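You operate a simulated robot arm through the tools that you are given. There is no shell and no other tool.

The job below is to be done with a simulated two-armed robot. You get a single attempt, and the scene is never put back.

Task
Stack the small carton labelled "EYE" from the clear end of the packing bench on top of the small carton labelled "plug". Take the short lime punnet and put it on the top of the steel desk. Pull the dryer drawer open. Any order will do. Set down upright: short lime punnet.

The check looks at the end state, three seconds after you hand in, the way a careful person would. Anything else that was tipped, shoved, dropped, spilled or broken makes it a failure.

Robot
Two 7-joint arms with two-finger parallel grippers on one trunk, on a base that drives. Base frame: it is fixed to the floor where the robot stands at the start and does not move with it; the origin is under the middle of the robot, x ahead of it, y to its left, z up. Lengths are in m, angles in rad, forces in N, time in s.
The left shoulder is at the start at [-0.092, 0.119, 0.825], the right one opposite. With the tool pointing down near the work surface each hand reaches from about 0.1 to 0.54 m from the robot's upright axis, wherever it stands, measured 20 degrees to its own side. Places, roughly: dryer drawer [-2, 9.1, 0.7]; short lime punnet [-2.75, 1.5, 1]; small carton [-3, 2.25, 1]; top of the steel desk [-1.7, 3.7, 0.9]. Payload 3.43 kg a hand.
The tool frame of a hand sits at the grasp point between the pads (the TCP): z along the fingers, y along the line on which they close. The tips reach 0.03 m beyond it. The gripper opens to 0.094 m. The fingers are 0.028 m wide and 0.01 m thick; the gripper's body (0.05 by 0.096 m) begins 0.055 m behind the TCP.
Orientation is that of the tool frame in the base frame, as a unit quaternion [w, x, y, z]. With the fingers straight down and closing along the base's y, the tool's x points along the base's -x, its y along +y and its z along -z.

Tools
- The arms move only by the tool servo_tool. It takes "left_motion", "right_motion" or both (then of equal length, played together; a hand with none holds still); each is text: rows parted by semicolons, each of 7 numbers parted by spaces: the turn, a rotation vector about the tool's x, y, z in rad, then the shift along the tool's x, y, z in m, then the gripper command, from -1 (fully open) to 1 (shut), values between in proportion. In form: rx ry rz x y z gripper; .... A call has 1 to 20 rows; each row shifts and turns the commanded pose from where the row before left it, along the tool's axes as they then stand. Each row takes 0.2 s and may step no farther than 0.05 m and 0.15 rad from the row before; otherwise, or with a gripper value out of range, the whole call is refused. A pose out of reach is approached as far as the arm can. The call stops where the force on the tool passes 40 N (or 10 N more than at its start, if that is more) or the arm is blocked; 0.2 s more then pass. Each finger travels about 0.153 m/s and halts on what it meets, pressing with about 20 N; the grip force reading is that of the motor and also rises with nothing between the fingers. The clock runs only during rows and for 0.2 s after the last one: add rows that do not move to give the fingers time. The reply holds the time, the measured pose of the TCP, the force on the tool along the base axes, the opening and the grip force, in the units named above and with some noise, with the torque about the TCP (base axes, N m) and any sound that the robot's microphone picked up.
- Cameras (640 x 400 px; columns grow to the right, rows downward): "scene" is now at [0.0445, 0.0008, 1.5555]; the picture's right is [-0.00, -1.00, 0.00], its down [-0.62, 0.00, -0.78] and it looks along [0.78, -0.00, -0.62] (base axes); focal length 279 px, centre (320, 200). "left" rides on the left gripper at [0.076, -0.014, -0.102] in its tool frame; the picture's right is [0.18, 0.98, 0.00], its down [-0.75, 0.14, -0.64] and it looks along [-0.63, 0.12, 0.77] (tool axes); focal length 243 px, centre (320, 200). "right" rides on the right gripper at [0.076, 0.014, -0.102] in its tool frame; the picture's right is [-0.18, 0.98, 0.00], its down [-0.75, -0.14, -0.64] and it looks along [-0.63, -0.12, 0.77] (tool axes); focal length 243 px, centre (320, 200). There is no depth. A picture from a camera that has moved, and an enlarged one, comes with that camera's place and axes in the base frame and with its lens. The place of the scene camera against the robot may be out by one fixed shift of up to 0.012 m in any direction.
- capture(camera): a new picture of that camera. The clock stands still meanwhile.
- slide_trunk(by): slides the trunk up (or, below 0, down) by that many m; the arms and the scene camera ride with it, the base frame stays. It gives what a move gives, with no picture.
- roll_base(legs): drives the robot by 1 to 6 legs, each [ahead, left, turn to the left] in m, m and rad, along the robot's own axes; the way and the turn of a leg run together, so that a leg with both is an arc; at most 1.5 m and 3.142 rad a leg. The arms and the cameras ride along, it lands a little off, and it stops where it bumps. It gives what a move gives.
- aim_head(pan, tilt): turns the head with the scene camera to pan (to the left, within 2.496 rad either way) and tilt (down, from -0.506 to 1.204), counted from straight ahead of the robot. It gives what a move gives.
- zoom(camera, box): a new picture of the part [left, top, right, bottom] of that camera's present view, enlarged. The clock stands still meanwhile.
- finish_job(): hands the job in; it is judged then, once.

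Places have to be worked out from the pictures, the camera data and where the tool is seen. Open the grippers and draw the arms clear of the work before you hand the job in, unless the task says otherwise.

The tools are called as a command line: name --argument value ..., lists and objects as JSON in quotes. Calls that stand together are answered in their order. servo_tool: Moves the arms, as the interface text tells. Its arguments: {"type":"object","properties":{"left_motion":{"type":"string"},"right_motion":{"type":"string"}},"required":[]} The other tools are called the same way: slide_trunk (by) slides the trunk up or down; roll_base (legs) drives the base; aim_head (pan, tilt) turns the head that bears the scene camera; capture (camera) takes a picture; zoom (camera, box) takes an enlarged picture of a part of a camera's view; finish_job () hands the job in.

At the start:

```text
time: 0.0
left_tcp_pos: [0.3357, 0.1413, 1.1415]
left_tcp_rot: [0.0, 0.0, 1.0, 0.0]
left_contact_force: [0.2, 0.4, 0.3]
left_moment: [-0.02, -0.02, 0.03]
left_opening: 0.0941
left_gripper_force: 0.0
right_tcp_pos: [0.2819, -0.0943, 1.1549]
right_tcp_rot: [-0.001, 0.001, 1.0, 0.0]
right_contact_force: [0.6, 0.2, -0.6]
right_moment: [-0.03, -0.02, -0.01]
right_opening: 0.094
right_gripper_force: 0.0
trunk travel left (down, up): [-0.25, 0.085]
robot x, y, heading: [0.0009, -0.0003, 0.003]
head pan, tilt: [0.0, 0.674]
```

scene: 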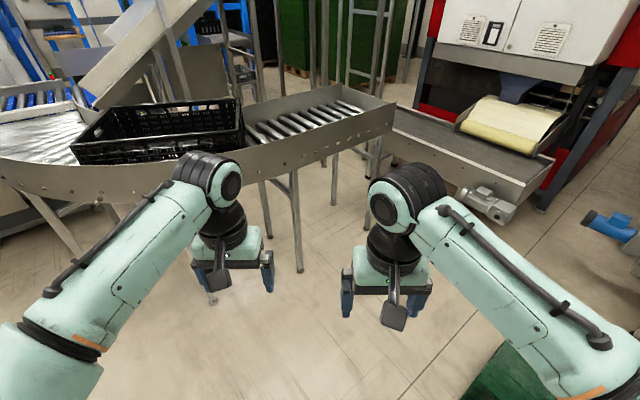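
right: 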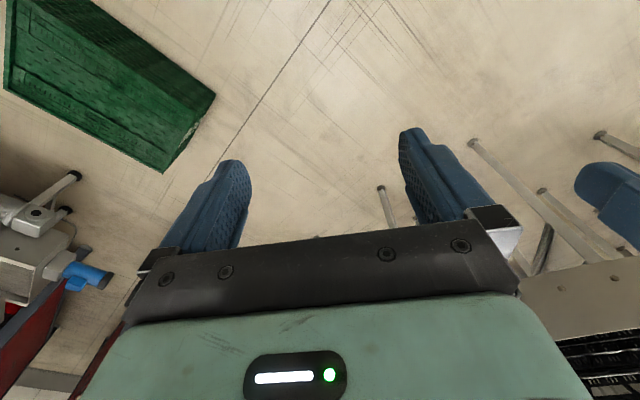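
left: 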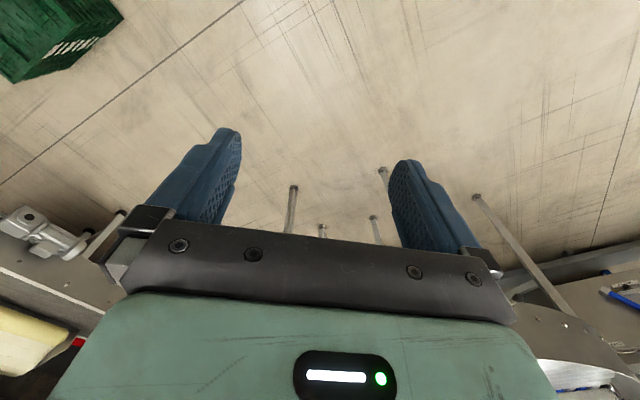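

I start by looking around: the work places lie behind and to the left of the robot, so I turn the head left to see the way.

aim_head --pan 2.4 --tilt 0.35

capture --camera "scene"

aim_head --pan 1.5 --tilt 0.35

capture --camera "scene"

```text
time: 2.2
left_tcp_pos: [0.3351, 0.1417, 1.1405]
left_tcp_rot: [0.001, 0.0, 1.0, 0.001]
left_contact_force: [-0.2, 0.4, -0.6]
left_moment: [0.01, 0.0, -0.02]
left_opening: 0.094
left_gripper_force: 0.0
right_tcp_pos: [0.2818, -0.0933, 1.155]
right_tcp_rot: [0.0, 0.0, 1.0, 0.001]
right_contact_force: [-0.7, -0.7, -0.6]
right_moment: [-0.01, 0.02, 0.01]
right_opening: 0.0941
right_gripper_force: 0.1
trunk travel left (down, up): [-0.25, 0.085]
robot x, y, heading: [-0.0005, -0.0034, -0.003]
head pan, tilt: [2.4, 0.351]
```

```text
taken
camera scene: at [-0.11, 0.0638, 1.5846], right [0.68, 0.74, 0.0], down [0.25, -0.23, -0.94], along [-0.69, 0.63, -0.34], focal length 279 px, centre (320, 200)
```

scene: 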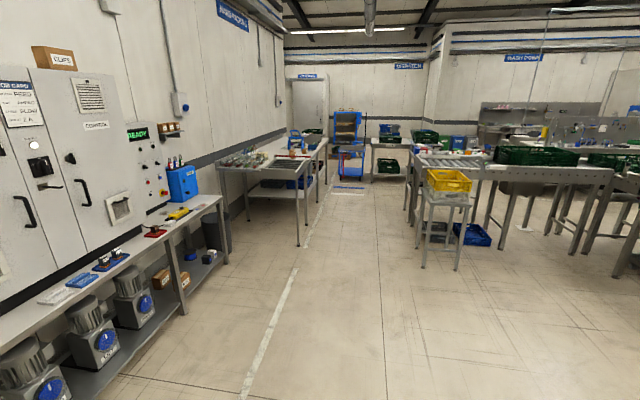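

```text
time: 3.4
left_tcp_pos: [0.3342, 0.1408, 1.1411]
left_tcp_rot: [-0.001, 0.0, 1.0, 0.0]
left_contact_force: [-0.2, 0.1, 0.7]
left_moment: [0.03, -0.02, 0.03]
left_opening: 0.094
left_gripper_force: 0.0
right_tcp_pos: [0.2829, -0.0954, 1.1539]
right_tcp_rot: [0.0, 0.0, 1.0, 0.0]
right_contact_force: [-0.3, -0.5, 0.9]
right_moment: [-0.02, 0.03, -0.01]
right_opening: 0.0942
right_gripper_force: 0.0
trunk travel left (down, up): [-0.25, 0.085]
robot x, y, heading: [-0.001, 0.0011, 0.002]
head pan, tilt: [1.499, 0.351]
```

```text
taken
camera scene: at [-0.0349, 0.0937, 1.5846], right [1.0, -0.07, 0.0], down [-0.02, -0.34, -0.94], along [0.07, 0.94, -0.34], focal length 279 px, centre (320, 200)
```

scene: 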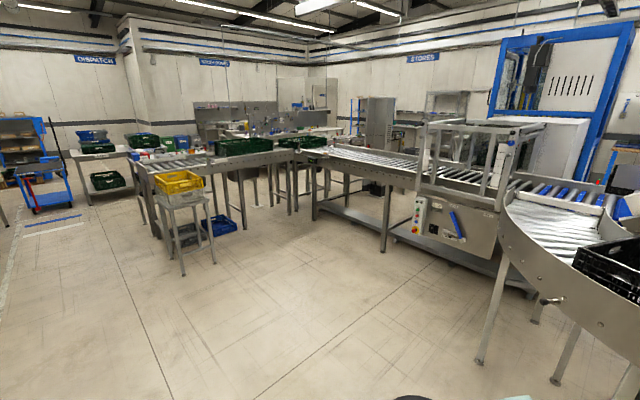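

The packing bench is on the left of the first view, with the steel desk near its middle. I zoom in on both regions to see the objects better.

aim_head --pan 2.45 --tilt 0.25

zoom --camera "scene" --box '[200, 80, 360, 180]'

aim_head --pan 1.9 --tilt 0.25

zoom --camera "scene" --box '[160, 80, 480, 280]'

```text
time: 4.6
left_tcp_pos: [0.336, 0.1414, 1.1419]
left_tcp_rot: [0.0, 0.001, 1.0, -0.001]
left_contact_force: [-0.6, 0.2, -0.7]
left_moment: [-0.01, 0.0, -0.02]
left_opening: 0.0942
left_gripper_force: 0.1
right_tcp_pos: [0.2816, -0.0936, 1.1548]
right_tcp_rot: [-0.001, 0.0, 1.0, 0.0]
right_contact_force: [0.4, 0.4, 0.0]
right_moment: [0.0, 0.0, -0.03]
right_opening: 0.0942
right_gripper_force: 0.1
trunk travel left (down, up): [-0.25, 0.085]
robot x, y, heading: [0.0032, 0.0025, -0.001]
head pan, tilt: [2.45, 0.25]
```

```text
4.00 times, centred on (280, 130) of scene
camera zoom: at [-0.1133, 0.0604, 1.5941], right [0.64, 0.77, 0.0], down [0.19, -0.16, -0.97], along [-0.75, 0.62, -0.25], focal length 1115 px, centre (480, 480)
```

zoom: 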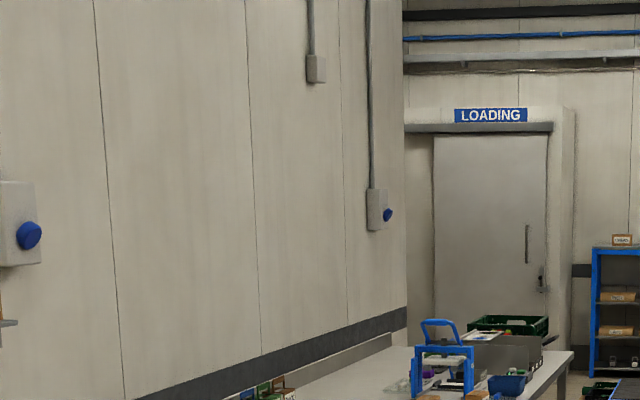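

```text
time: 5.6
left_tcp_pos: [0.3366, 0.1414, 1.1426]
left_tcp_rot: [0.0, 0.0, 1.0, 0.0]
left_contact_force: [0.1, -0.5, 0.6]
left_moment: [0.0, 0.02, 0.0]
left_opening: 0.0941
left_gripper_force: 0.1
right_tcp_pos: [0.2829, -0.0932, 1.1552]
right_tcp_rot: [0.0, 0.0, 1.0, 0.0]
right_contact_force: [-0.4, -1.3, -0.4]
right_moment: [0.05, 0.01, 0.0]
right_opening: 0.0941
right_gripper_force: 0.1
trunk travel left (down, up): [-0.25, 0.085]
robot x, y, heading: [0.0013, -0.0025, 0.0]
head pan, tilt: [1.901, 0.25]
```

```text
2.00 times, centred on (320, 180) of scene
camera zoom: at [-0.0718, 0.0891, 1.5941], right [0.95, 0.32, 0.0], down [0.08, -0.23, -0.97], along [-0.31, 0.92, -0.25], focal length 557 px, centre (320, 240)
```

zoom: 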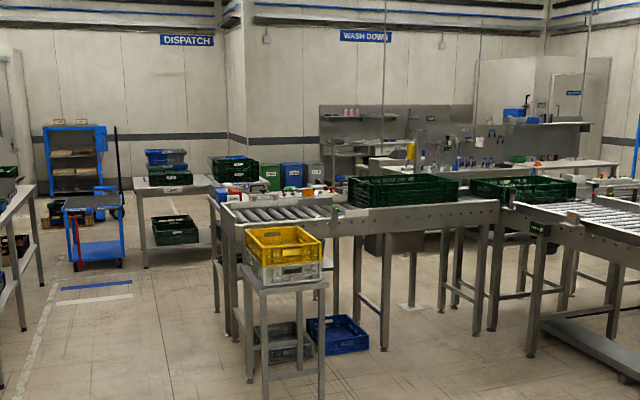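

The packing bench needs a closer look before driving, so I pan back and zoom in on it.

aim_head --pan 2.45 --tilt 0.35

zoom --camera "scene" --box '[210, 120, 370, 220]'

zoom --camera "scene" --box '[200, 110, 520, 310]'

```text
time: 6.6
left_tcp_pos: [0.3345, 0.1416, 1.1414]
left_tcp_rot: [-0.001, 0.0, 1.0, 0.0]
left_contact_force: [0.1, 0.2, -0.7]
left_moment: [0.0, 0.02, -0.01]
left_opening: 0.094
left_gripper_force: 0.1
right_tcp_pos: [0.282, -0.0929, 1.1541]
right_tcp_rot: [0.0, 0.0, 1.0, -0.001]
right_contact_force: [0.0, 0.2, 0.7]
right_moment: [-0.04, 0.03, 0.01]
right_opening: 0.0941
right_gripper_force: 0.1
trunk travel left (down, up): [-0.25, 0.085]
robot x, y, heading: [0.002, 0.0007, 0.003]
head pan, tilt: [2.45, 0.351]
```

```text
4.00 times, centred on (290, 170) of scene
camera zoom: at [-0.1131, 0.0602, 1.5846], right [0.64, 0.77, 0.0], down [0.26, -0.22, -0.94], along [-0.72, 0.6, -0.34], focal length 1115 px, centre (440, 320)
```

zoom: 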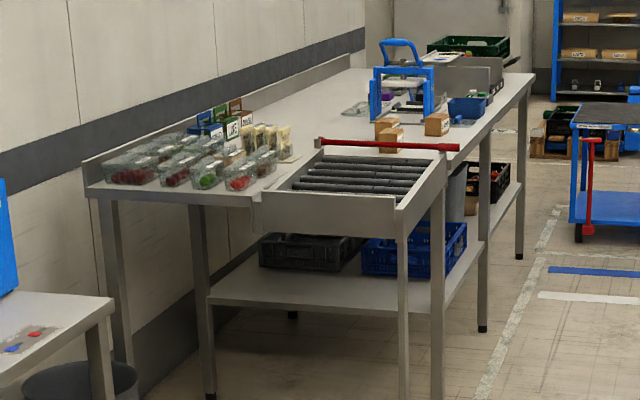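

```text
2.00 times, centred on (360, 210) of scene
camera zoom: at [-0.1131, 0.0602, 1.5846], right [0.64, 0.77, 0.0], down [0.26, -0.22, -0.94], along [-0.72, 0.6, -0.34], focal length 557 px, centre (240, 180)
```

zoom: 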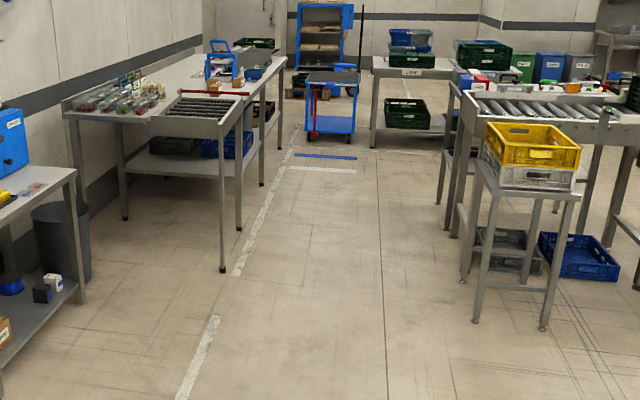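

Bench top seems to lie near z≈0.95, with its long axis at a heading of about 130°, and its aisle side faces the robot's free floor. I turn towards the aisle and drive about 1.3 m into the open to see more.

roll_base --legs '[[0, 0, 2.24], [1.2, 0, 0]]'

aim_head --pan 0.35 --tilt 0.45

capture --camera "scene"

zoom --camera "scene" --box '[200, 80, 440, 230]'

```text
time: 18.0
left_tcp_pos: [-1.0423, 1.1505, 1.1418]
left_tcp_rot: [0.001, 0.894, -0.449, 0.001]
left_contact_force: [-0.9, 0.7, -0.4]
left_moment: [-0.02, 0.0, 0.0]
left_opening: 0.0938
left_gripper_force: 0.1
right_tcp_pos: [-0.8228, 1.2485, 1.1542]
right_tcp_rot: [0.0, 0.894, -0.448, 0.0]
right_contact_force: [-0.9, 0.8, 0.1]
right_moment: [-0.02, 0.0, -0.02]
right_opening: 0.094
right_gripper_force: 0.0
trunk travel left (down, up): [-0.25, 0.085]
robot x, y, heading: [-0.7275, 0.9631, 2.212]
head pan, tilt: [2.45, 0.351]
```

```text
time: 20.0
left_tcp_pos: [-1.041, 1.1492, 1.1418]
left_tcp_rot: [-0.001, 0.894, -0.449, 0.0]
left_contact_force: [-0.6, 0.4, -0.7]
left_moment: [-0.04, 0.01, -0.01]
left_opening: 0.0939
left_gripper_force: 0.1
right_tcp_pos: [-0.8214, 1.2469, 1.1545]
right_tcp_rot: [0.001, 0.894, -0.448, -0.001]
right_contact_force: [-0.1, -0.8, 0.6]
right_moment: [0.02, 0.01, 0.02]
right_opening: 0.0939
right_gripper_force: 0.1
trunk travel left (down, up): [-0.25, 0.085]
robot x, y, heading: [-0.7325, 0.9623, 2.205]
head pan, tilt: [0.351, 0.45]
```

```text
taken
camera scene: at [-0.777, 0.981, 1.5754], right [0.55, 0.84, 0.0], down [0.36, -0.24, -0.9], along [-0.75, 0.49, -0.44], focal length 279 px, centre (320, 200)
```

scene: 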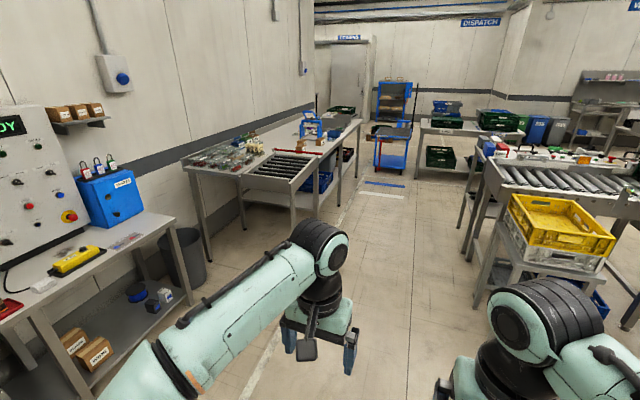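

```text
2.67 times, centred on (320, 155) of scene
camera zoom: at [-0.777, 0.981, 1.5754], right [0.55, 0.84, 0.0], down [0.36, -0.24, -0.9], along [-0.75, 0.49, -0.44], focal length 743 px, centre (320, 320)
```

zoom: 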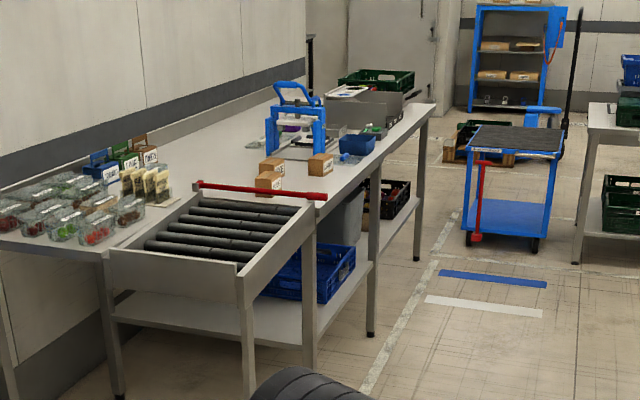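

Triangulating from the two views, the bench top is at z≈0.9. Its near end is around (-2.9, 1.2) to (-2.3, 1.8), the punnets are near (-2.73, 1.45), and the cartons are near (-2.8, 2.2). I drive up the aisle and look at the cartons and at the desk opposite.

roll_base --legs '[[1.4, 0.0, 0.03], [0.6, 0.0, 0]]'

aim_head --pan 1.2 --tilt 0.55

capture --camera "scene"

aim_head --pan -1.0 --tilt 0.5

capture --camera "scene"

```text
time: 30.0
left_tcp_pos: [-2.2552, 2.7395, 1.1413]
left_tcp_rot: [0.0, 0.896, -0.443, 0.0]
left_contact_force: [0.1, 0.9, 0.3]
left_moment: [-0.01, 0.01, 0.02]
left_opening: 0.0939
left_gripper_force: 0.1
right_tcp_pos: [-2.0367, 2.839, 1.1544]
right_tcp_rot: [0.0, 0.897, -0.443, 0.0]
right_contact_force: [0.4, -0.2, 0.7]
right_moment: [-0.01, -0.03, 0.03]
right_opening: 0.0939
right_gripper_force: 0.1
trunk travel left (down, up): [-0.25, 0.085]
robot x, y, heading: [-1.9371, 2.5589, 2.226]
head pan, tilt: [0.351, 0.45]
```

```text
time: 31.1
left_tcp_pos: [-2.2555, 2.7397, 1.1407]
left_tcp_rot: [0.0, 0.896, -0.444, 0.0]
left_contact_force: [0.4, 0.1, -0.3]
left_moment: [0.0, 0.01, 0.02]
left_opening: 0.0942
left_gripper_force: 0.2
right_tcp_pos: [-2.037, 2.8409, 1.155]
right_tcp_rot: [0.0, 0.896, -0.443, 0.0]
right_contact_force: [0.2, -0.4, -0.1]
right_moment: [-0.01, -0.01, -0.01]
right_opening: 0.094
right_gripper_force: 0.0
trunk travel left (down, up): [-0.25, 0.085]
robot x, y, heading: [-1.9383, 2.56, 2.228]
head pan, tilt: [1.201, 0.55]
```

```text
taken
camera scene: at [-1.9972, 2.4995, 1.5664], right [-0.28, 0.96, 0.0], down [0.5, 0.15, -0.85], along [-0.82, -0.24, -0.52], focal length 279 px, centre (320, 200)
```

scene: 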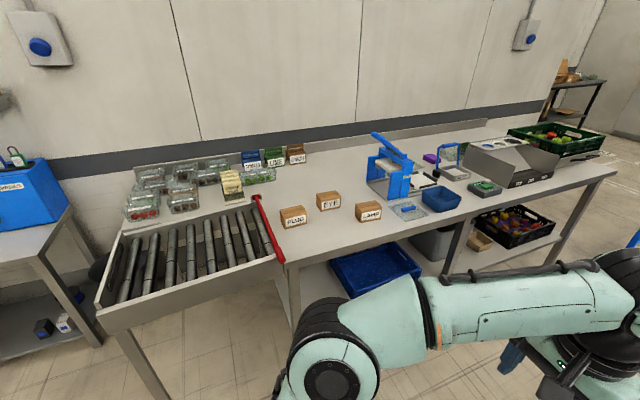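

```text
time: 33.2
left_tcp_pos: [-2.2552, 2.7402, 1.1421]
left_tcp_rot: [0.0, 0.896, -0.444, -0.001]
left_contact_force: [-0.3, 0.1, 0.8]
left_moment: [-0.03, -0.01, -0.06]
left_opening: 0.0941
left_gripper_force: 0.1
right_tcp_pos: [-2.0367, 2.8396, 1.1545]
right_tcp_rot: [0.0, 0.896, -0.443, 0.0]
right_contact_force: [0.2, -0.8, -0.2]
right_moment: [0.0, 0.0, -0.01]
right_opening: 0.094
right_gripper_force: 0.0
trunk travel left (down, up): [-0.25, 0.085]
robot x, y, heading: [-1.9385, 2.557, 2.225]
head pan, tilt: [-1.0, 0.499]
```

```text
taken
camera scene: at [-1.8801, 2.61, 1.5709], right [0.94, -0.34, 0.0], down [-0.16, -0.45, -0.88], along [0.3, 0.83, -0.48], focal length 279 px, centre (320, 200)
```

scene: 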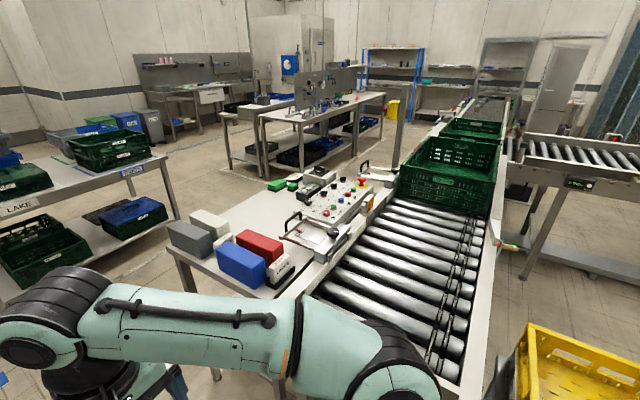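

The left view shows PLUG, EYE and LAMP cartons on the bench, and the right view shows the steel desk with boxes and a control panel. I zoom in on each for detail.

zoom --camera "scene" --box '[140, 150, 400, 310]'

aim_head --pan 1.2 --tilt 0.55

zoom --camera "scene" --box '[250, 165, 410, 265]'

zoom --camera "scene" --box '[100, 130, 310, 260]'

```text
2.46 times, centred on (270, 230) of scene
camera zoom: at [-1.8801, 2.61, 1.5709], right [0.94, -0.34, 0.0], down [-0.16, -0.45, -0.88], along [0.3, 0.83, -0.48], focal length 686 px, centre (443, 126)
```

zoom: 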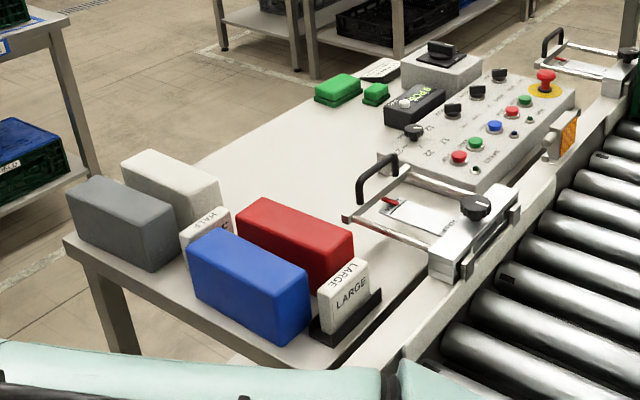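

```text
time: 35.3
left_tcp_pos: [-2.2564, 2.7406, 1.1416]
left_tcp_rot: [0.0, 0.897, -0.443, 0.0]
left_contact_force: [-0.3, 0.1, -0.2]
left_moment: [0.01, 0.0, 0.01]
left_opening: 0.0939
left_gripper_force: 0.0
right_tcp_pos: [-2.037, 2.8399, 1.1548]
right_tcp_rot: [0.0, 0.897, -0.442, 0.0]
right_contact_force: [0.6, 0.5, -0.3]
right_moment: [0.02, -0.02, 0.02]
right_opening: 0.0939
right_gripper_force: 0.1
trunk travel left (down, up): [-0.25, 0.085]
robot x, y, heading: [-1.9417, 2.5565, 2.22]
head pan, tilt: [1.201, 0.55]
```

```text
4.00 times, centred on (330, 215) of scene
camera zoom: at [-1.9972, 2.4994, 1.5664], right [-0.28, 0.96, 0.0], down [0.5, 0.15, -0.85], along [-0.82, -0.24, -0.52], focal length 1115 px, centre (280, 140)
```

zoom: 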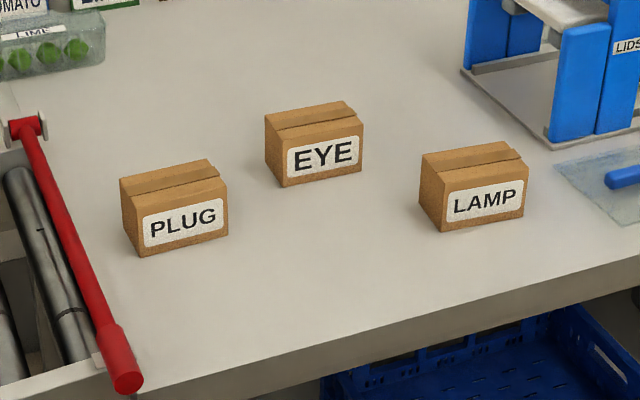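

```text
3.05 times, centred on (205, 195) of scene
camera zoom: at [-1.9972, 2.4994, 1.5664], right [-0.28, 0.96, 0.0], down [0.5, 0.15, -0.85], along [-0.82, -0.24, -0.52], focal length 849 px, centre (670, 215)
```

zoom: 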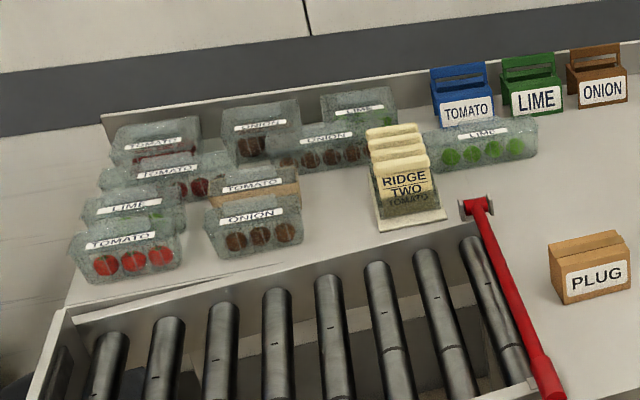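

EYE is at about (-3.00, 2.245) and PLUG at about (-2.85, 2.14), each roughly 9×6×5.6 cm and lined up with the bench. Before nosing in I turn to face the bench and look down at my own base to see how much room there is.

roll_base --legs '[[0.42, 0.0, 0], [0, 0, 1.58]]'

aim_head --pan 0.0 --tilt 1.2

capture --camera "scene"

aim_head --pan 0.0 --tilt 0.7

capture --camera "scene"

capture --camera "left"

```text
time: 41.7
left_tcp_pos: [-2.3759, 2.577, 1.1429]
left_tcp_rot: [0.0, 0.947, 0.32, 0.001]
left_contact_force: [-0.7, -0.9, 0.7]
left_moment: [-0.01, 0.02, -0.01]
left_opening: 0.0941
left_gripper_force: 0.1
right_tcp_pos: [-2.4757, 2.7936, 1.1546]
right_tcp_rot: [0.001, 0.947, 0.32, 0.0]
right_contact_force: [-0.6, 0.4, 0.7]
right_moment: [0.0, 0.0, 0.02]
right_opening: 0.094
right_gripper_force: 0.1
trunk travel left (down, up): [-0.25, 0.085]
robot x, y, heading: [-2.1952, 2.8937, -2.492]
head pan, tilt: [1.201, 0.55]
```

```text
time: 43.1
left_tcp_pos: [-2.3765, 2.5765, 1.1428]
left_tcp_rot: [0.0, 0.947, 0.32, 0.001]
left_contact_force: [0.2, -0.1, 0.2]
left_moment: [0.03, 0.0, 0.0]
left_opening: 0.094
left_gripper_force: 0.1
right_tcp_pos: [-2.4759, 2.796, 1.1539]
right_tcp_rot: [0.0, 0.948, 0.32, 0.0]
right_contact_force: [-0.4, 0.0, 0.1]
right_moment: [-0.01, 0.02, 0.02]
right_opening: 0.0937
right_gripper_force: 0.2
trunk travel left (down, up): [-0.25, 0.085]
robot x, y, heading: [-2.196, 2.8928, -2.489]
head pan, tilt: [0.0, 1.201]
```

```text
taken
camera scene: at [-2.2019, 2.8849, 1.5173], right [-0.61, 0.79, 0.0], down [0.74, 0.57, -0.36], along [-0.29, -0.22, -0.93], focal length 279 px, centre (320, 200)
```

scene: 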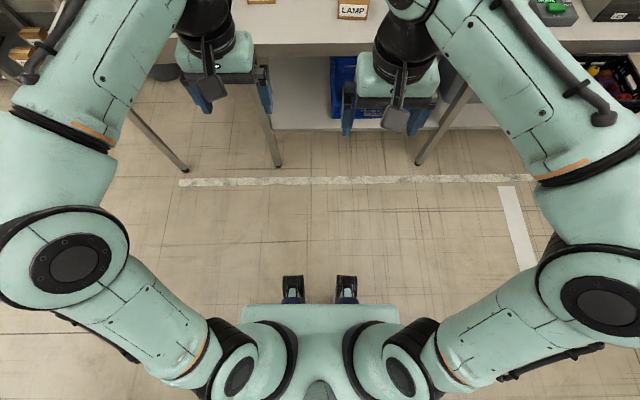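

```text
time: 44.0
left_tcp_pos: [-2.3757, 2.5764, 1.1418]
left_tcp_rot: [-0.001, 0.948, 0.319, 0.0]
left_contact_force: [0.2, 0.0, 0.6]
left_moment: [-0.01, 0.02, 0.01]
left_opening: 0.0939
left_gripper_force: 0.1
right_tcp_pos: [-2.4754, 2.7958, 1.1546]
right_tcp_rot: [0.0, 0.948, 0.32, 0.0]
right_contact_force: [0.3, -0.6, 0.4]
right_moment: [0.0, -0.03, -0.01]
right_opening: 0.094
right_gripper_force: 0.0
trunk travel left (down, up): [-0.25, 0.085]
robot x, y, heading: [-2.1941, 2.8925, -2.496]
head pan, tilt: [0.0, 0.7]
```

```text
taken
camera scene: at [-2.225, 2.8674, 1.5532], right [-0.61, 0.8, 0.0], down [0.51, 0.39, -0.76], along [-0.61, -0.46, -0.64], focal length 279 px, centre (320, 200)
```

scene: 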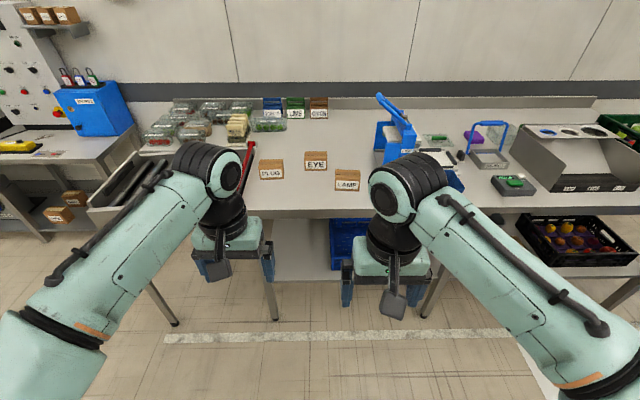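

```text
taken
camera left: at [-2.3233, 2.634, 1.2439], right [0.74, -0.67, 0.0], down [-0.51, -0.57, 0.64], along [-0.43, -0.48, -0.77], focal length 243 px, centre (320, 200)
```

left: 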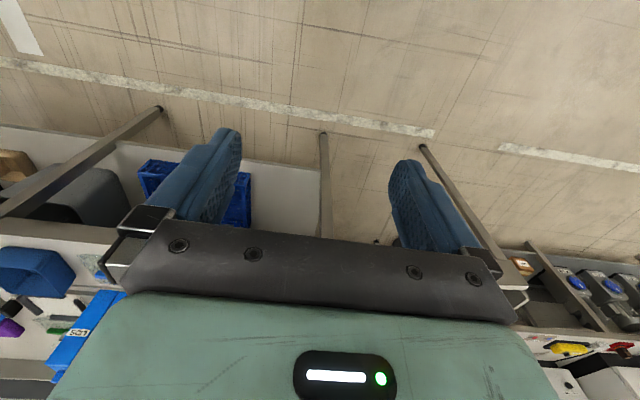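

The base front seems to reach only about 0.16–0.2 m ahead of the axis, so I can move close to the bench. I roll forward 0.5 m with a small right shift, keeping the hands high above the cartons.

roll_base --legs '[[0.48, -0.04, 0.02]]'

capture --camera "scene"

capture --camera "left"

zoom --camera "scene" --box '[220, 130, 380, 230]'

```text
time: 46.9
left_tcp_pos: [-2.7743, 2.309, 1.1417]
left_tcp_rot: [0.0, 0.944, 0.329, 0.0]
left_contact_force: [-0.6, 0.4, 0.0]
left_moment: [-0.03, -0.03, 0.0]
left_opening: 0.0941
left_gripper_force: 0.0
right_tcp_pos: [-2.8786, 2.5264, 1.1551]
right_tcp_rot: [0.0, 0.944, 0.329, -0.001]
right_contact_force: [-0.3, -0.9, 0.9]
right_moment: [-0.02, 0.03, 0.02]
right_opening: 0.0941
right_gripper_force: 0.0
trunk travel left (down, up): [-0.25, 0.085]
robot x, y, heading: [-2.5972, 2.6294, -2.471]
head pan, tilt: [0.0, 0.7]
```

```text
taken
camera scene: at [-2.629, 2.603, 1.5532], right [-0.62, 0.78, 0.0], down [0.5, 0.4, -0.76], along [-0.6, -0.48, -0.64], focal length 279 px, centre (320, 200)
```

scene: 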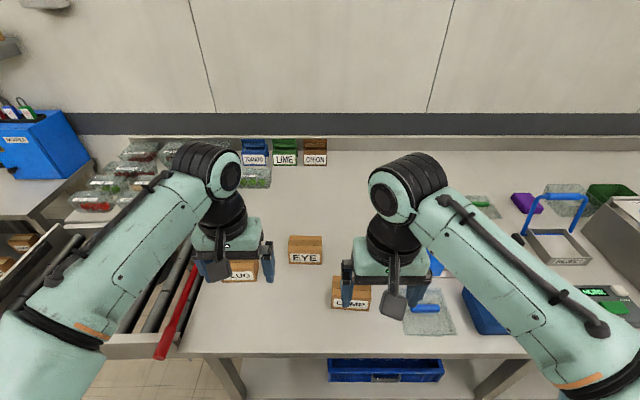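

```text
taken
camera left: at [-2.7227, 2.3679, 1.2439], right [0.76, -0.66, 0.0], down [-0.5, -0.58, 0.64], along [-0.42, -0.48, -0.77], focal length 243 px, centre (320, 200)
```

left: 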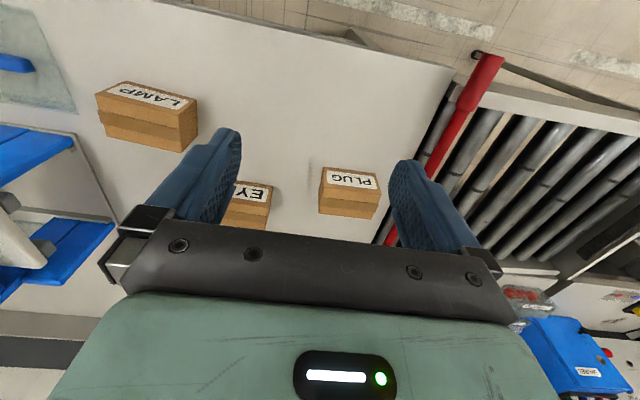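

```text
4.00 times, centred on (300, 180) of scene
camera zoom: at [-2.629, 2.603, 1.5532], right [-0.62, 0.78, 0.0], down [0.5, 0.4, -0.76], along [-0.6, -0.48, -0.64], focal length 1115 px, centre (400, 280)
```

zoom: 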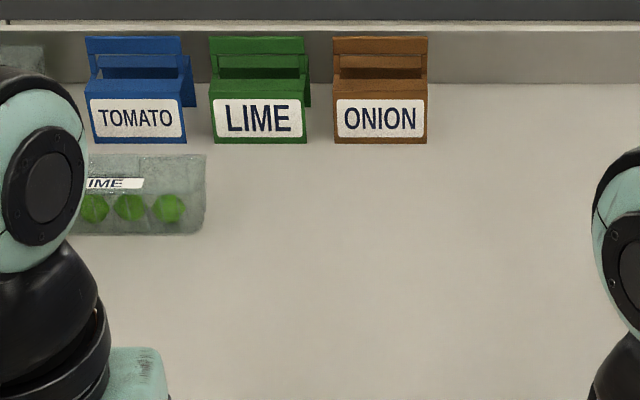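

The robot is now at about 0.27 m from the bench edge. I zoom in on the cartons for a precise fix.

zoom --camera "scene" --box '[240, 215, 400, 315]'

zoom --camera "left" --box '[220, 140, 420, 265]'

```text
4.00 times, centred on (320, 265) of scene
camera zoom: at [-2.629, 2.603, 1.5532], right [-0.62, 0.78, 0.0], down [0.5, 0.4, -0.76], along [-0.6, -0.48, -0.64], focal length 1115 px, centre (320, -60)
```

zoom: 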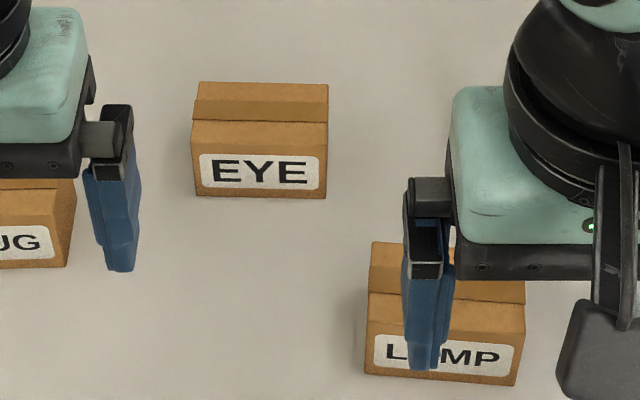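

```text
3.20 times, centred on (320, 202) of left
camera zoom: at [-2.7227, 2.3679, 1.2439], right [0.76, -0.66, 0.0], down [-0.5, -0.58, 0.64], along [-0.42, -0.48, -0.77], focal length 776 px, centre (320, 192)
```

zoom: 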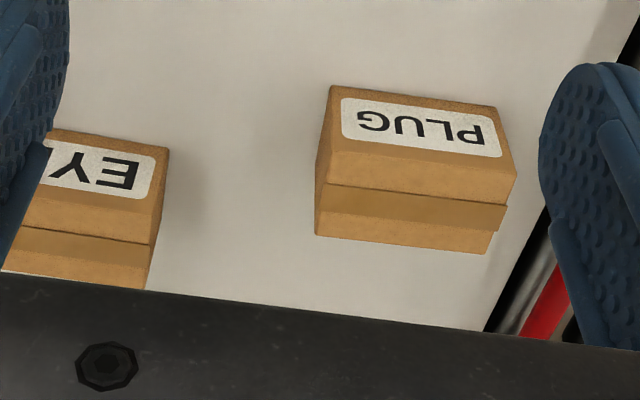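

The top edge of the carton isn't clear, so I enlarge the EYE carton further.

zoom --camera "scene" --box '[280, 230, 328, 270]'

zoom --camera "left" --box '[308, 155, 388, 225]'

```text
10.00 times, centred on (304, 250) of scene
camera zoom: at [-2.629, 2.603, 1.5532], right [-0.62, 0.78, 0.0], down [0.5, 0.4, -0.76], along [-0.6, -0.48, -0.64], focal length 2787 px, centre (480, -300)
```

zoom: 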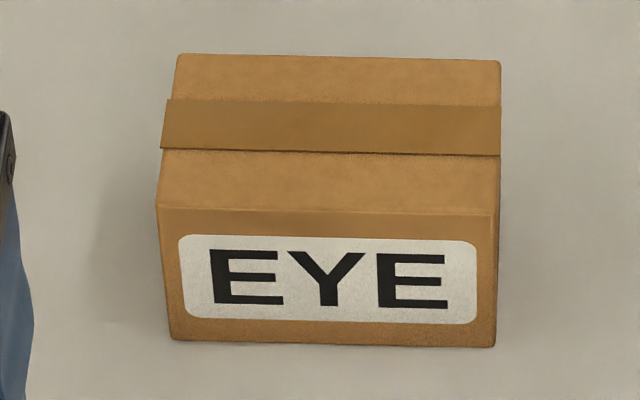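

```text
5.71 times, centred on (348, 190) of left
camera zoom: at [-2.7227, 2.3679, 1.2439], right [0.76, -0.66, 0.0], down [-0.5, -0.58, 0.64], along [-0.42, -0.48, -0.77], focal length 1386 px, centre (160, 257)
```

zoom: 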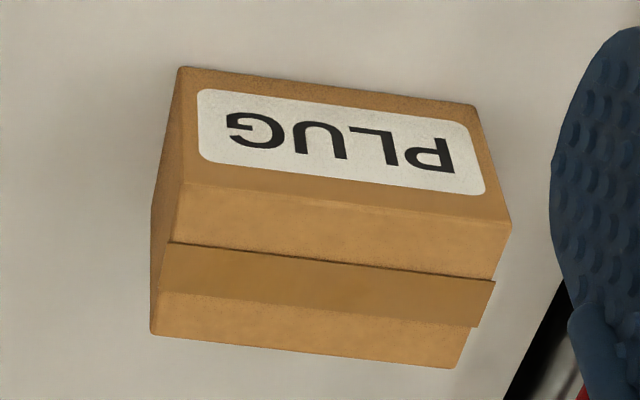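

EYE's centre is about (-3.010, 2.249) if the bench top is at z≈0.90, with its narrow side lying along heading 217.6°. I turn the left tool 90° so the fingers close across the narrow side.

servo_tool --left_motion "0 0 0.132 0 0 0 -1;0 0 0.132 0 0 0 -1;0 0 0.132 0 0 0 -1;0 0 0.132 0 0 0 -1;0 0 0.132 0 0 0 -1;0 0 0.132 0 0 0 -1;0 0 0.132 0 0 0 -1;0 0 0.132 0 0 0 -1;0 0 0.132 0 0 0 -1;0 0 0.132 0 0 0 -1;0 0 0.132 0 0 0 -1;0 0 0.132 0 0 0 -1;0 0 0 0 0 0 -1"

capture --camera "scene"

capture --camera "left"

```text
time: 49.7
left_tcp_pos: [-2.7739, 2.3108, 1.1422]
left_tcp_rot: [0.0, 0.897, -0.442, 0.0]
left_contact_force: [-0.1, 0.0, 0.0]
left_moment: [0.01, 0.02, -0.01]
left_opening: 0.094
left_gripper_force: 0.2
right_tcp_pos: [-2.8773, 2.527, 1.1551]
right_tcp_rot: [0.0, 0.944, 0.329, 0.0]
right_contact_force: [0.5, 0.5, 0.1]
right_moment: [0.01, 0.01, 0.04]
right_opening: 0.0942
right_gripper_force: 0.1
trunk travel left (down, up): [-0.25, 0.085]
robot x, y, heading: [-2.5994, 2.6249, -2.468]
head pan, tilt: [0.0, 0.7]
```

```text
taken
camera scene: at [-2.6287, 2.6032, 1.5532], right [-0.62, 0.78, 0.0], down [0.5, 0.4, -0.76], along [-0.6, -0.48, -0.64], focal length 279 px, centre (320, 200)
```

scene: 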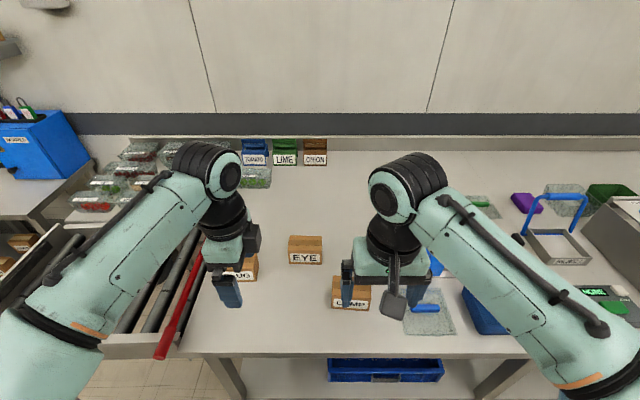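

```text
taken
camera left: at [-2.7157, 2.2579, 1.2439], right [-0.67, -0.75, 0.0], down [-0.57, 0.51, 0.64], along [-0.48, 0.43, -0.77], focal length 243 px, centre (320, 200)
```

left: 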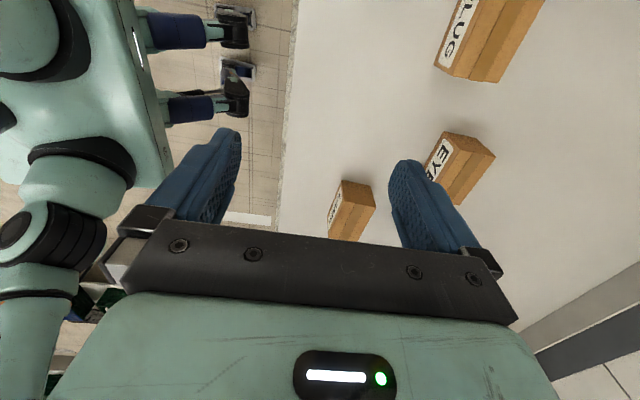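

The turn worked and the fingers now close along heading 217.5°. EYE is 0.56 m from the axis, a little over the stated reach, so I creep the base forward 0.06 m.

roll_base --legs '[[0.06, 0, 0]]'

zoom --camera "scene" --box '[280, 220, 376, 300]'

```text
time: 50.6
left_tcp_pos: [-2.8199, 2.2731, 1.1416]
left_tcp_rot: [0.0, 0.898, -0.441, -0.001]
left_contact_force: [0.3, 0.0, -0.3]
left_moment: [0.01, -0.02, -0.04]
left_opening: 0.0939
left_gripper_force: 0.2
right_tcp_pos: [-2.9252, 2.4891, 1.1538]
right_tcp_rot: [-0.001, 0.944, 0.329, 0.0]
right_contact_force: [-0.2, -0.5, 0.1]
right_moment: [0.02, -0.01, 0.01]
right_opening: 0.0938
right_gripper_force: 0.1
trunk travel left (down, up): [-0.25, 0.085]
robot x, y, heading: [-2.645, 2.5918, -2.467]
head pan, tilt: [0.0, 0.7]
```

```text
5.00 times, centred on (328, 260) of scene
camera zoom: at [-2.676, 2.5657, 1.5532], right [-0.62, 0.78, 0.0], down [0.51, 0.4, -0.76], along [-0.6, -0.47, -0.64], focal length 1394 px, centre (280, -100)
```

zoom: 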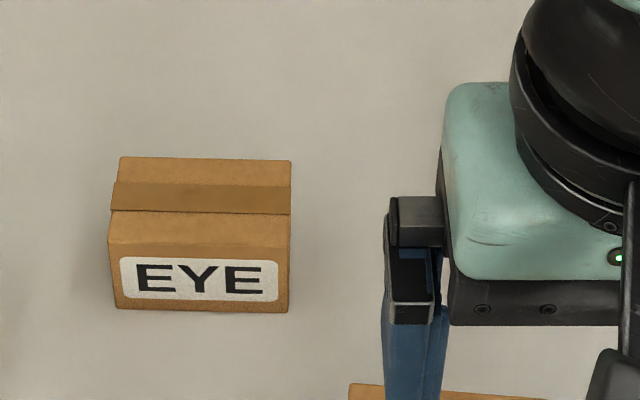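

EYE's fix is steady at about (-3.009, 2.248). I move the left hand above it and come down to z≈1.06, then check with the wrist camera.

servo_tool --left_motion "0 0 0 -0.01914 0.03294 0 -1;0 0 0 -0.01914 0.03294 0 -1;0 0 0 -0.01914 0.03294 0 -1;0 0 0 -0.01914 0.03294 0 -1;0 0 0 -0.01914 0.03294 0 -1;0 0 0 0 0 0.03 -1;0 0 0 0 0 0.03 -1;0 0 0 0 0 0.02 -1;0 0 0 0 0 0 -1;0 0 0 0 0 0 -1"

capture --camera "left"

capture --camera "scene"

capture --camera "right"

```text
time: 52.9
left_tcp_pos: [-2.9414, 2.2732, 1.0398]
left_tcp_rot: [0.0, 0.897, -0.442, -0.001]
left_contact_force: [-0.2, 0.3, 0.3]
left_moment: [-0.02, 0.0, -0.02]
left_opening: 0.0941
left_gripper_force: 0.0
left hand out of reach, approached as far as the arm can: row 3, 4, 5
right_tcp_pos: [-2.9236, 2.4897, 1.1538]
right_tcp_rot: [0.0, 0.945, 0.328, -0.001]
right_contact_force: [0.1, 1.0, 0.7]
right_moment: [-0.02, -0.02, -0.01]
right_opening: 0.094
right_gripper_force: 0.1
trunk travel left (down, up): [-0.25, 0.085]
robot x, y, heading: [-2.6436, 2.5918, -2.471]
head pan, tilt: [0.0, 0.7]
```

```text
taken
camera left: at [-2.8834, 2.2215, 1.1429], right [-0.67, -0.75, 0.0], down [-0.57, 0.51, 0.64], along [-0.48, 0.43, -0.77], focal length 243 px, centre (320, 200)
```

left: 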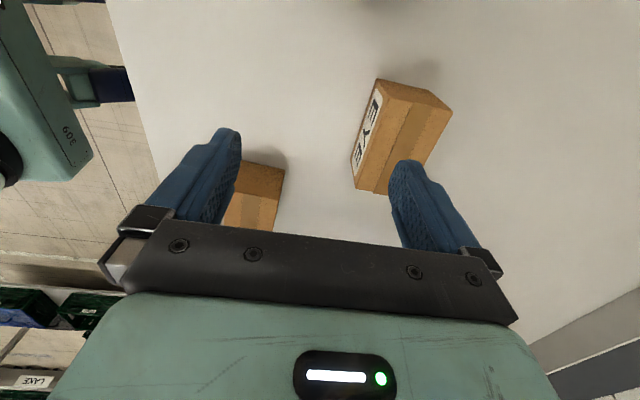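

```text
taken
camera scene: at [-2.6751, 2.5664, 1.5532], right [-0.62, 0.78, 0.0], down [0.5, 0.4, -0.76], along [-0.6, -0.48, -0.64], focal length 279 px, centre (320, 200)
```

scene: 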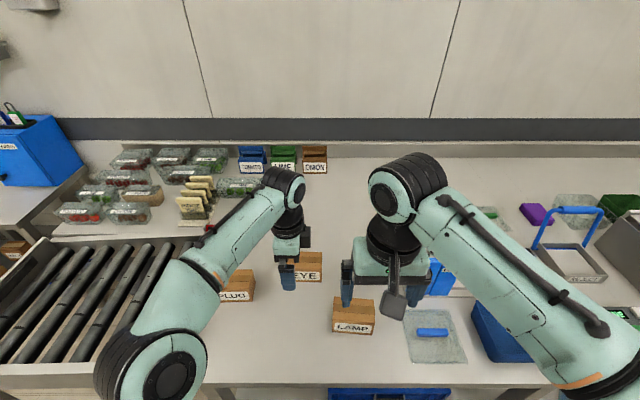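

```text
taken
camera right: at [-2.8572, 2.526, 1.2572], right [0.47, -0.88, 0.0], down [-0.68, -0.36, 0.64], along [-0.57, -0.3, -0.77], focal length 243 px, centre (320, 200)
```

right: 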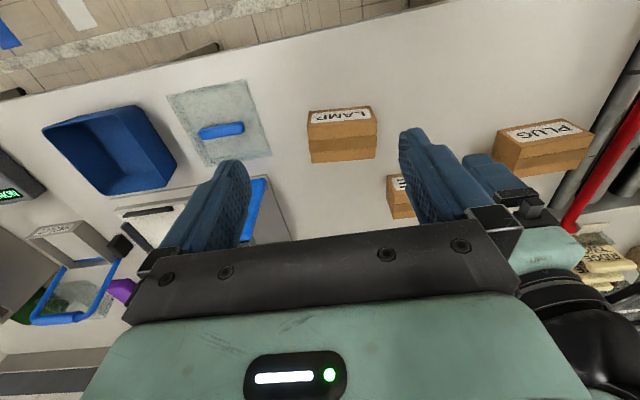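

The arm ran out of reach at that height, stopping 0.44 m from the axis. Raising the trunk should give more reach above the bench, so I slide it up 0.08 m and look at EYE from the wrist.

slide_trunk --by 0.08

zoom --camera "left" --box '[300, 60, 500, 220]'

```text
time: 54.0
left_tcp_pos: [-2.9414, 2.2734, 1.1205]
left_tcp_rot: [0.001, 0.897, -0.441, 0.0]
left_contact_force: [0.6, 1.1, -0.3]
left_moment: [0.0, 0.0, 0.01]
left_opening: 0.0938
left_gripper_force: 0.0
right_tcp_pos: [-2.9229, 2.4912, 1.2358]
right_tcp_rot: [0.0, 0.944, 0.329, 0.0]
right_contact_force: [0.5, 1.1, 0.6]
right_moment: [-0.02, -0.02, -0.02]
right_opening: 0.094
right_gripper_force: 0.1
trunk travel left (down, up): [-0.33, 0.005]
robot x, y, heading: [-2.6469, 2.5878, -2.468]
head pan, tilt: [0.0, 0.7]
```

```text
2.50 times, centred on (400, 140) of left
camera zoom: at [-2.8827, 2.2217, 1.2229], right [-0.67, -0.75, 0.0], down [-0.57, 0.51, 0.64], along [-0.48, 0.43, -0.77], focal length 606 px, centre (120, 350)
```

zoom: 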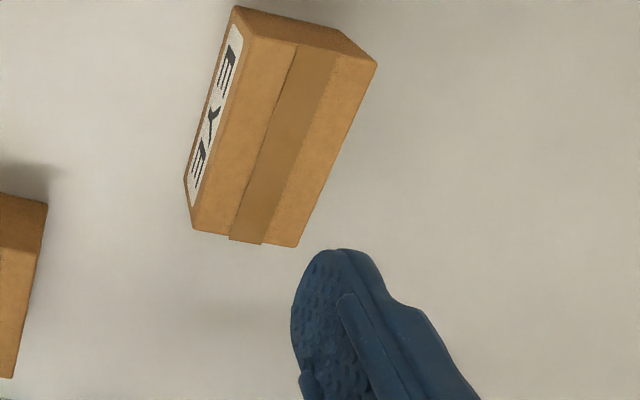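

From the wrist view EYE's centre comes out near (-3.015, 2.241), and the two cameras agree on a top height of about 0.945. I lower first to TCP z≈1.03, so the tips stay above the cartons, and then check where the hand actually is.

servo_tool --left_motion "0 0 0 0 0 0.03 -1;0 0 0 0 0 0.03 -1;0 0 0 0 0 0.025 -1;0 0 0 0 0 0 -1;0 0 0 0 0 0 -1"

```text
time: 55.2
left_tcp_pos: [-2.942, 2.273, 1.035]
left_tcp_rot: [0.001, 0.898, -0.441, -0.001]
left_contact_force: [0.3, -0.1, 0.5]
left_moment: [0.0, -0.01, -0.02]
left_opening: 0.094
left_gripper_force: 0.0
right_tcp_pos: [-2.9249, 2.4896, 1.2352]
right_tcp_rot: [-0.001, 0.944, 0.329, 0.0]
right_contact_force: [-0.5, -0.1, 0.2]
right_moment: [0.01, 0.02, -0.01]
right_opening: 0.0939
right_gripper_force: 0.1
trunk travel left (down, up): [-0.33, 0.005]
robot x, y, heading: [-2.6459, 2.5907, -2.473]
head pan, tilt: [0.0, 0.7]
```

The command follows the measured pose. I now move the left hand forward over EYE at this height, then look again.

servo_tool --left_motion "0 0 0 -0.0062 0.026 0 -1;0 0 0 -0.0062 0.026 0 -1;0 0 0 -0.0062 0.026 0 -1;0 0 0 0 0 0 -1;0 0 0 0 0 0 -1"

capture --camera "left"

zoom --camera "scene" --box '[220, 180, 420, 305]'

```text
time: 56.4
left_tcp_pos: [-3.0138, 2.2393, 1.0347]
left_tcp_rot: [0.0, 0.898, -0.44, 0.0]
left_contact_force: [-0.7, -0.2, -0.5]
left_moment: [0.01, 0.01, 0.03]
left_opening: 0.0942
left_gripper_force: 0.0
right_tcp_pos: [-2.9249, 2.4898, 1.2354]
right_tcp_rot: [0.0, 0.944, 0.33, 0.0]
right_contact_force: [-0.3, 0.2, -1.0]
right_moment: [0.0, 0.05, 0.0]
right_opening: 0.0941
right_gripper_force: 0.0
trunk travel left (down, up): [-0.33, 0.005]
robot x, y, heading: [-2.6413, 2.5931, -2.469]
head pan, tilt: [0.0, 0.7]
```

```text
taken
camera left: at [-2.9568, 2.1879, 1.1374], right [-0.67, -0.75, 0.0], down [-0.57, 0.51, 0.64], along [-0.48, 0.43, -0.77], focal length 243 px, centre (320, 200)
```

left: 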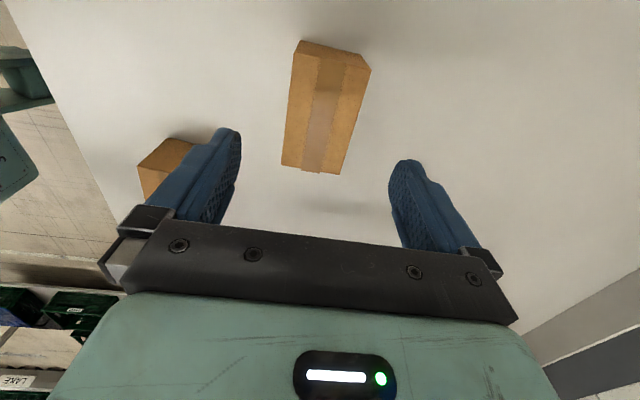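

```text
3.20 times, centred on (320, 242) of scene
camera zoom: at [-2.6745, 2.567, 1.6388], right [-0.62, 0.78, 0.0], down [0.5, 0.4, -0.76], along [-0.6, -0.48, -0.64], focal length 892 px, centre (320, 64)
```

zoom: 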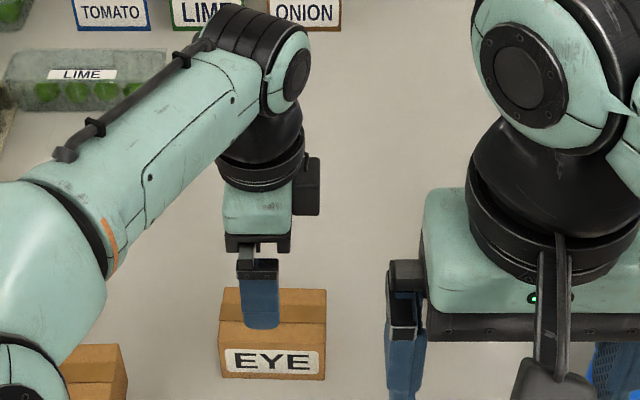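

EYE sits centred between the open fingers in the wrist view. I lower 0.1 m so the tips straddle it just above the bench.

servo_tool --left_motion "0 0 0 0.004 0 0.025 -1;0 0 0 0 0 0.025 -1;0 0 0 0 0 0.02 -1;0 0 0 0 0 0.015 -1;0 0 0 0 0 0.01 -1;0 0 0 0 0 0 -1"

capture --camera "left"

zoom --camera "scene" --box '[240, 200, 400, 300]'

```text
time: 57.8
left_tcp_pos: [-3.0118, 2.2368, 0.9409]
left_tcp_rot: [0.0, 0.898, -0.44, 0.001]
left_contact_force: [0.4, 0.1, 0.2]
left_moment: [0.0, 0.0, -0.03]
left_opening: 0.0939
left_gripper_force: 0.1
right_tcp_pos: [-2.9242, 2.4897, 1.2346]
right_tcp_rot: [0.0, 0.944, 0.329, 0.0]
right_contact_force: [0.3, 0.9, 0.4]
right_moment: [0.0, 0.03, 0.0]
right_opening: 0.0939
right_gripper_force: 0.1
trunk travel left (down, up): [-0.33, 0.005]
robot x, y, heading: [-2.6451, 2.5917, -2.476]
head pan, tilt: [0.0, 0.7]
```

```text
taken
camera left: at [-2.9539, 2.1854, 1.0426], right [-0.67, -0.75, 0.0], down [-0.57, 0.51, 0.64], along [-0.48, 0.43, -0.77], focal length 243 px, centre (320, 200)
```

left: 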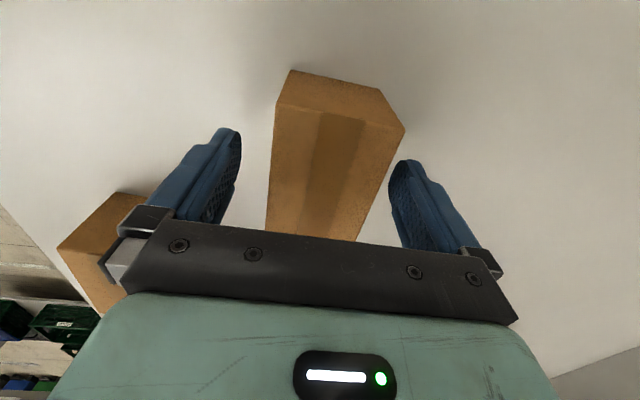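

```text
4.00 times, centred on (320, 250) of scene
camera zoom: at [-2.6743, 2.567, 1.6388], right [-0.62, 0.78, 0.0], down [0.5, 0.4, -0.76], along [-0.6, -0.48, -0.64], focal length 1115 px, centre (320, 0)
```

zoom: 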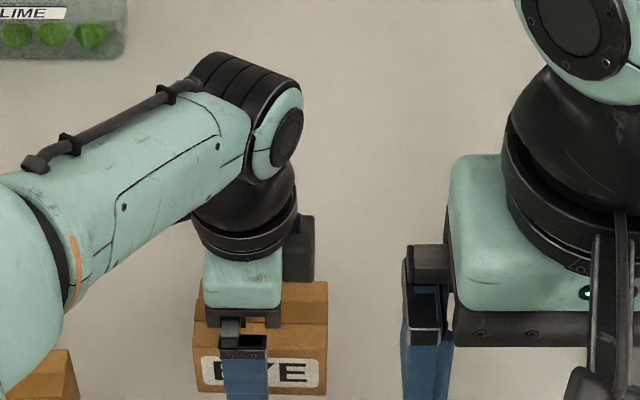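

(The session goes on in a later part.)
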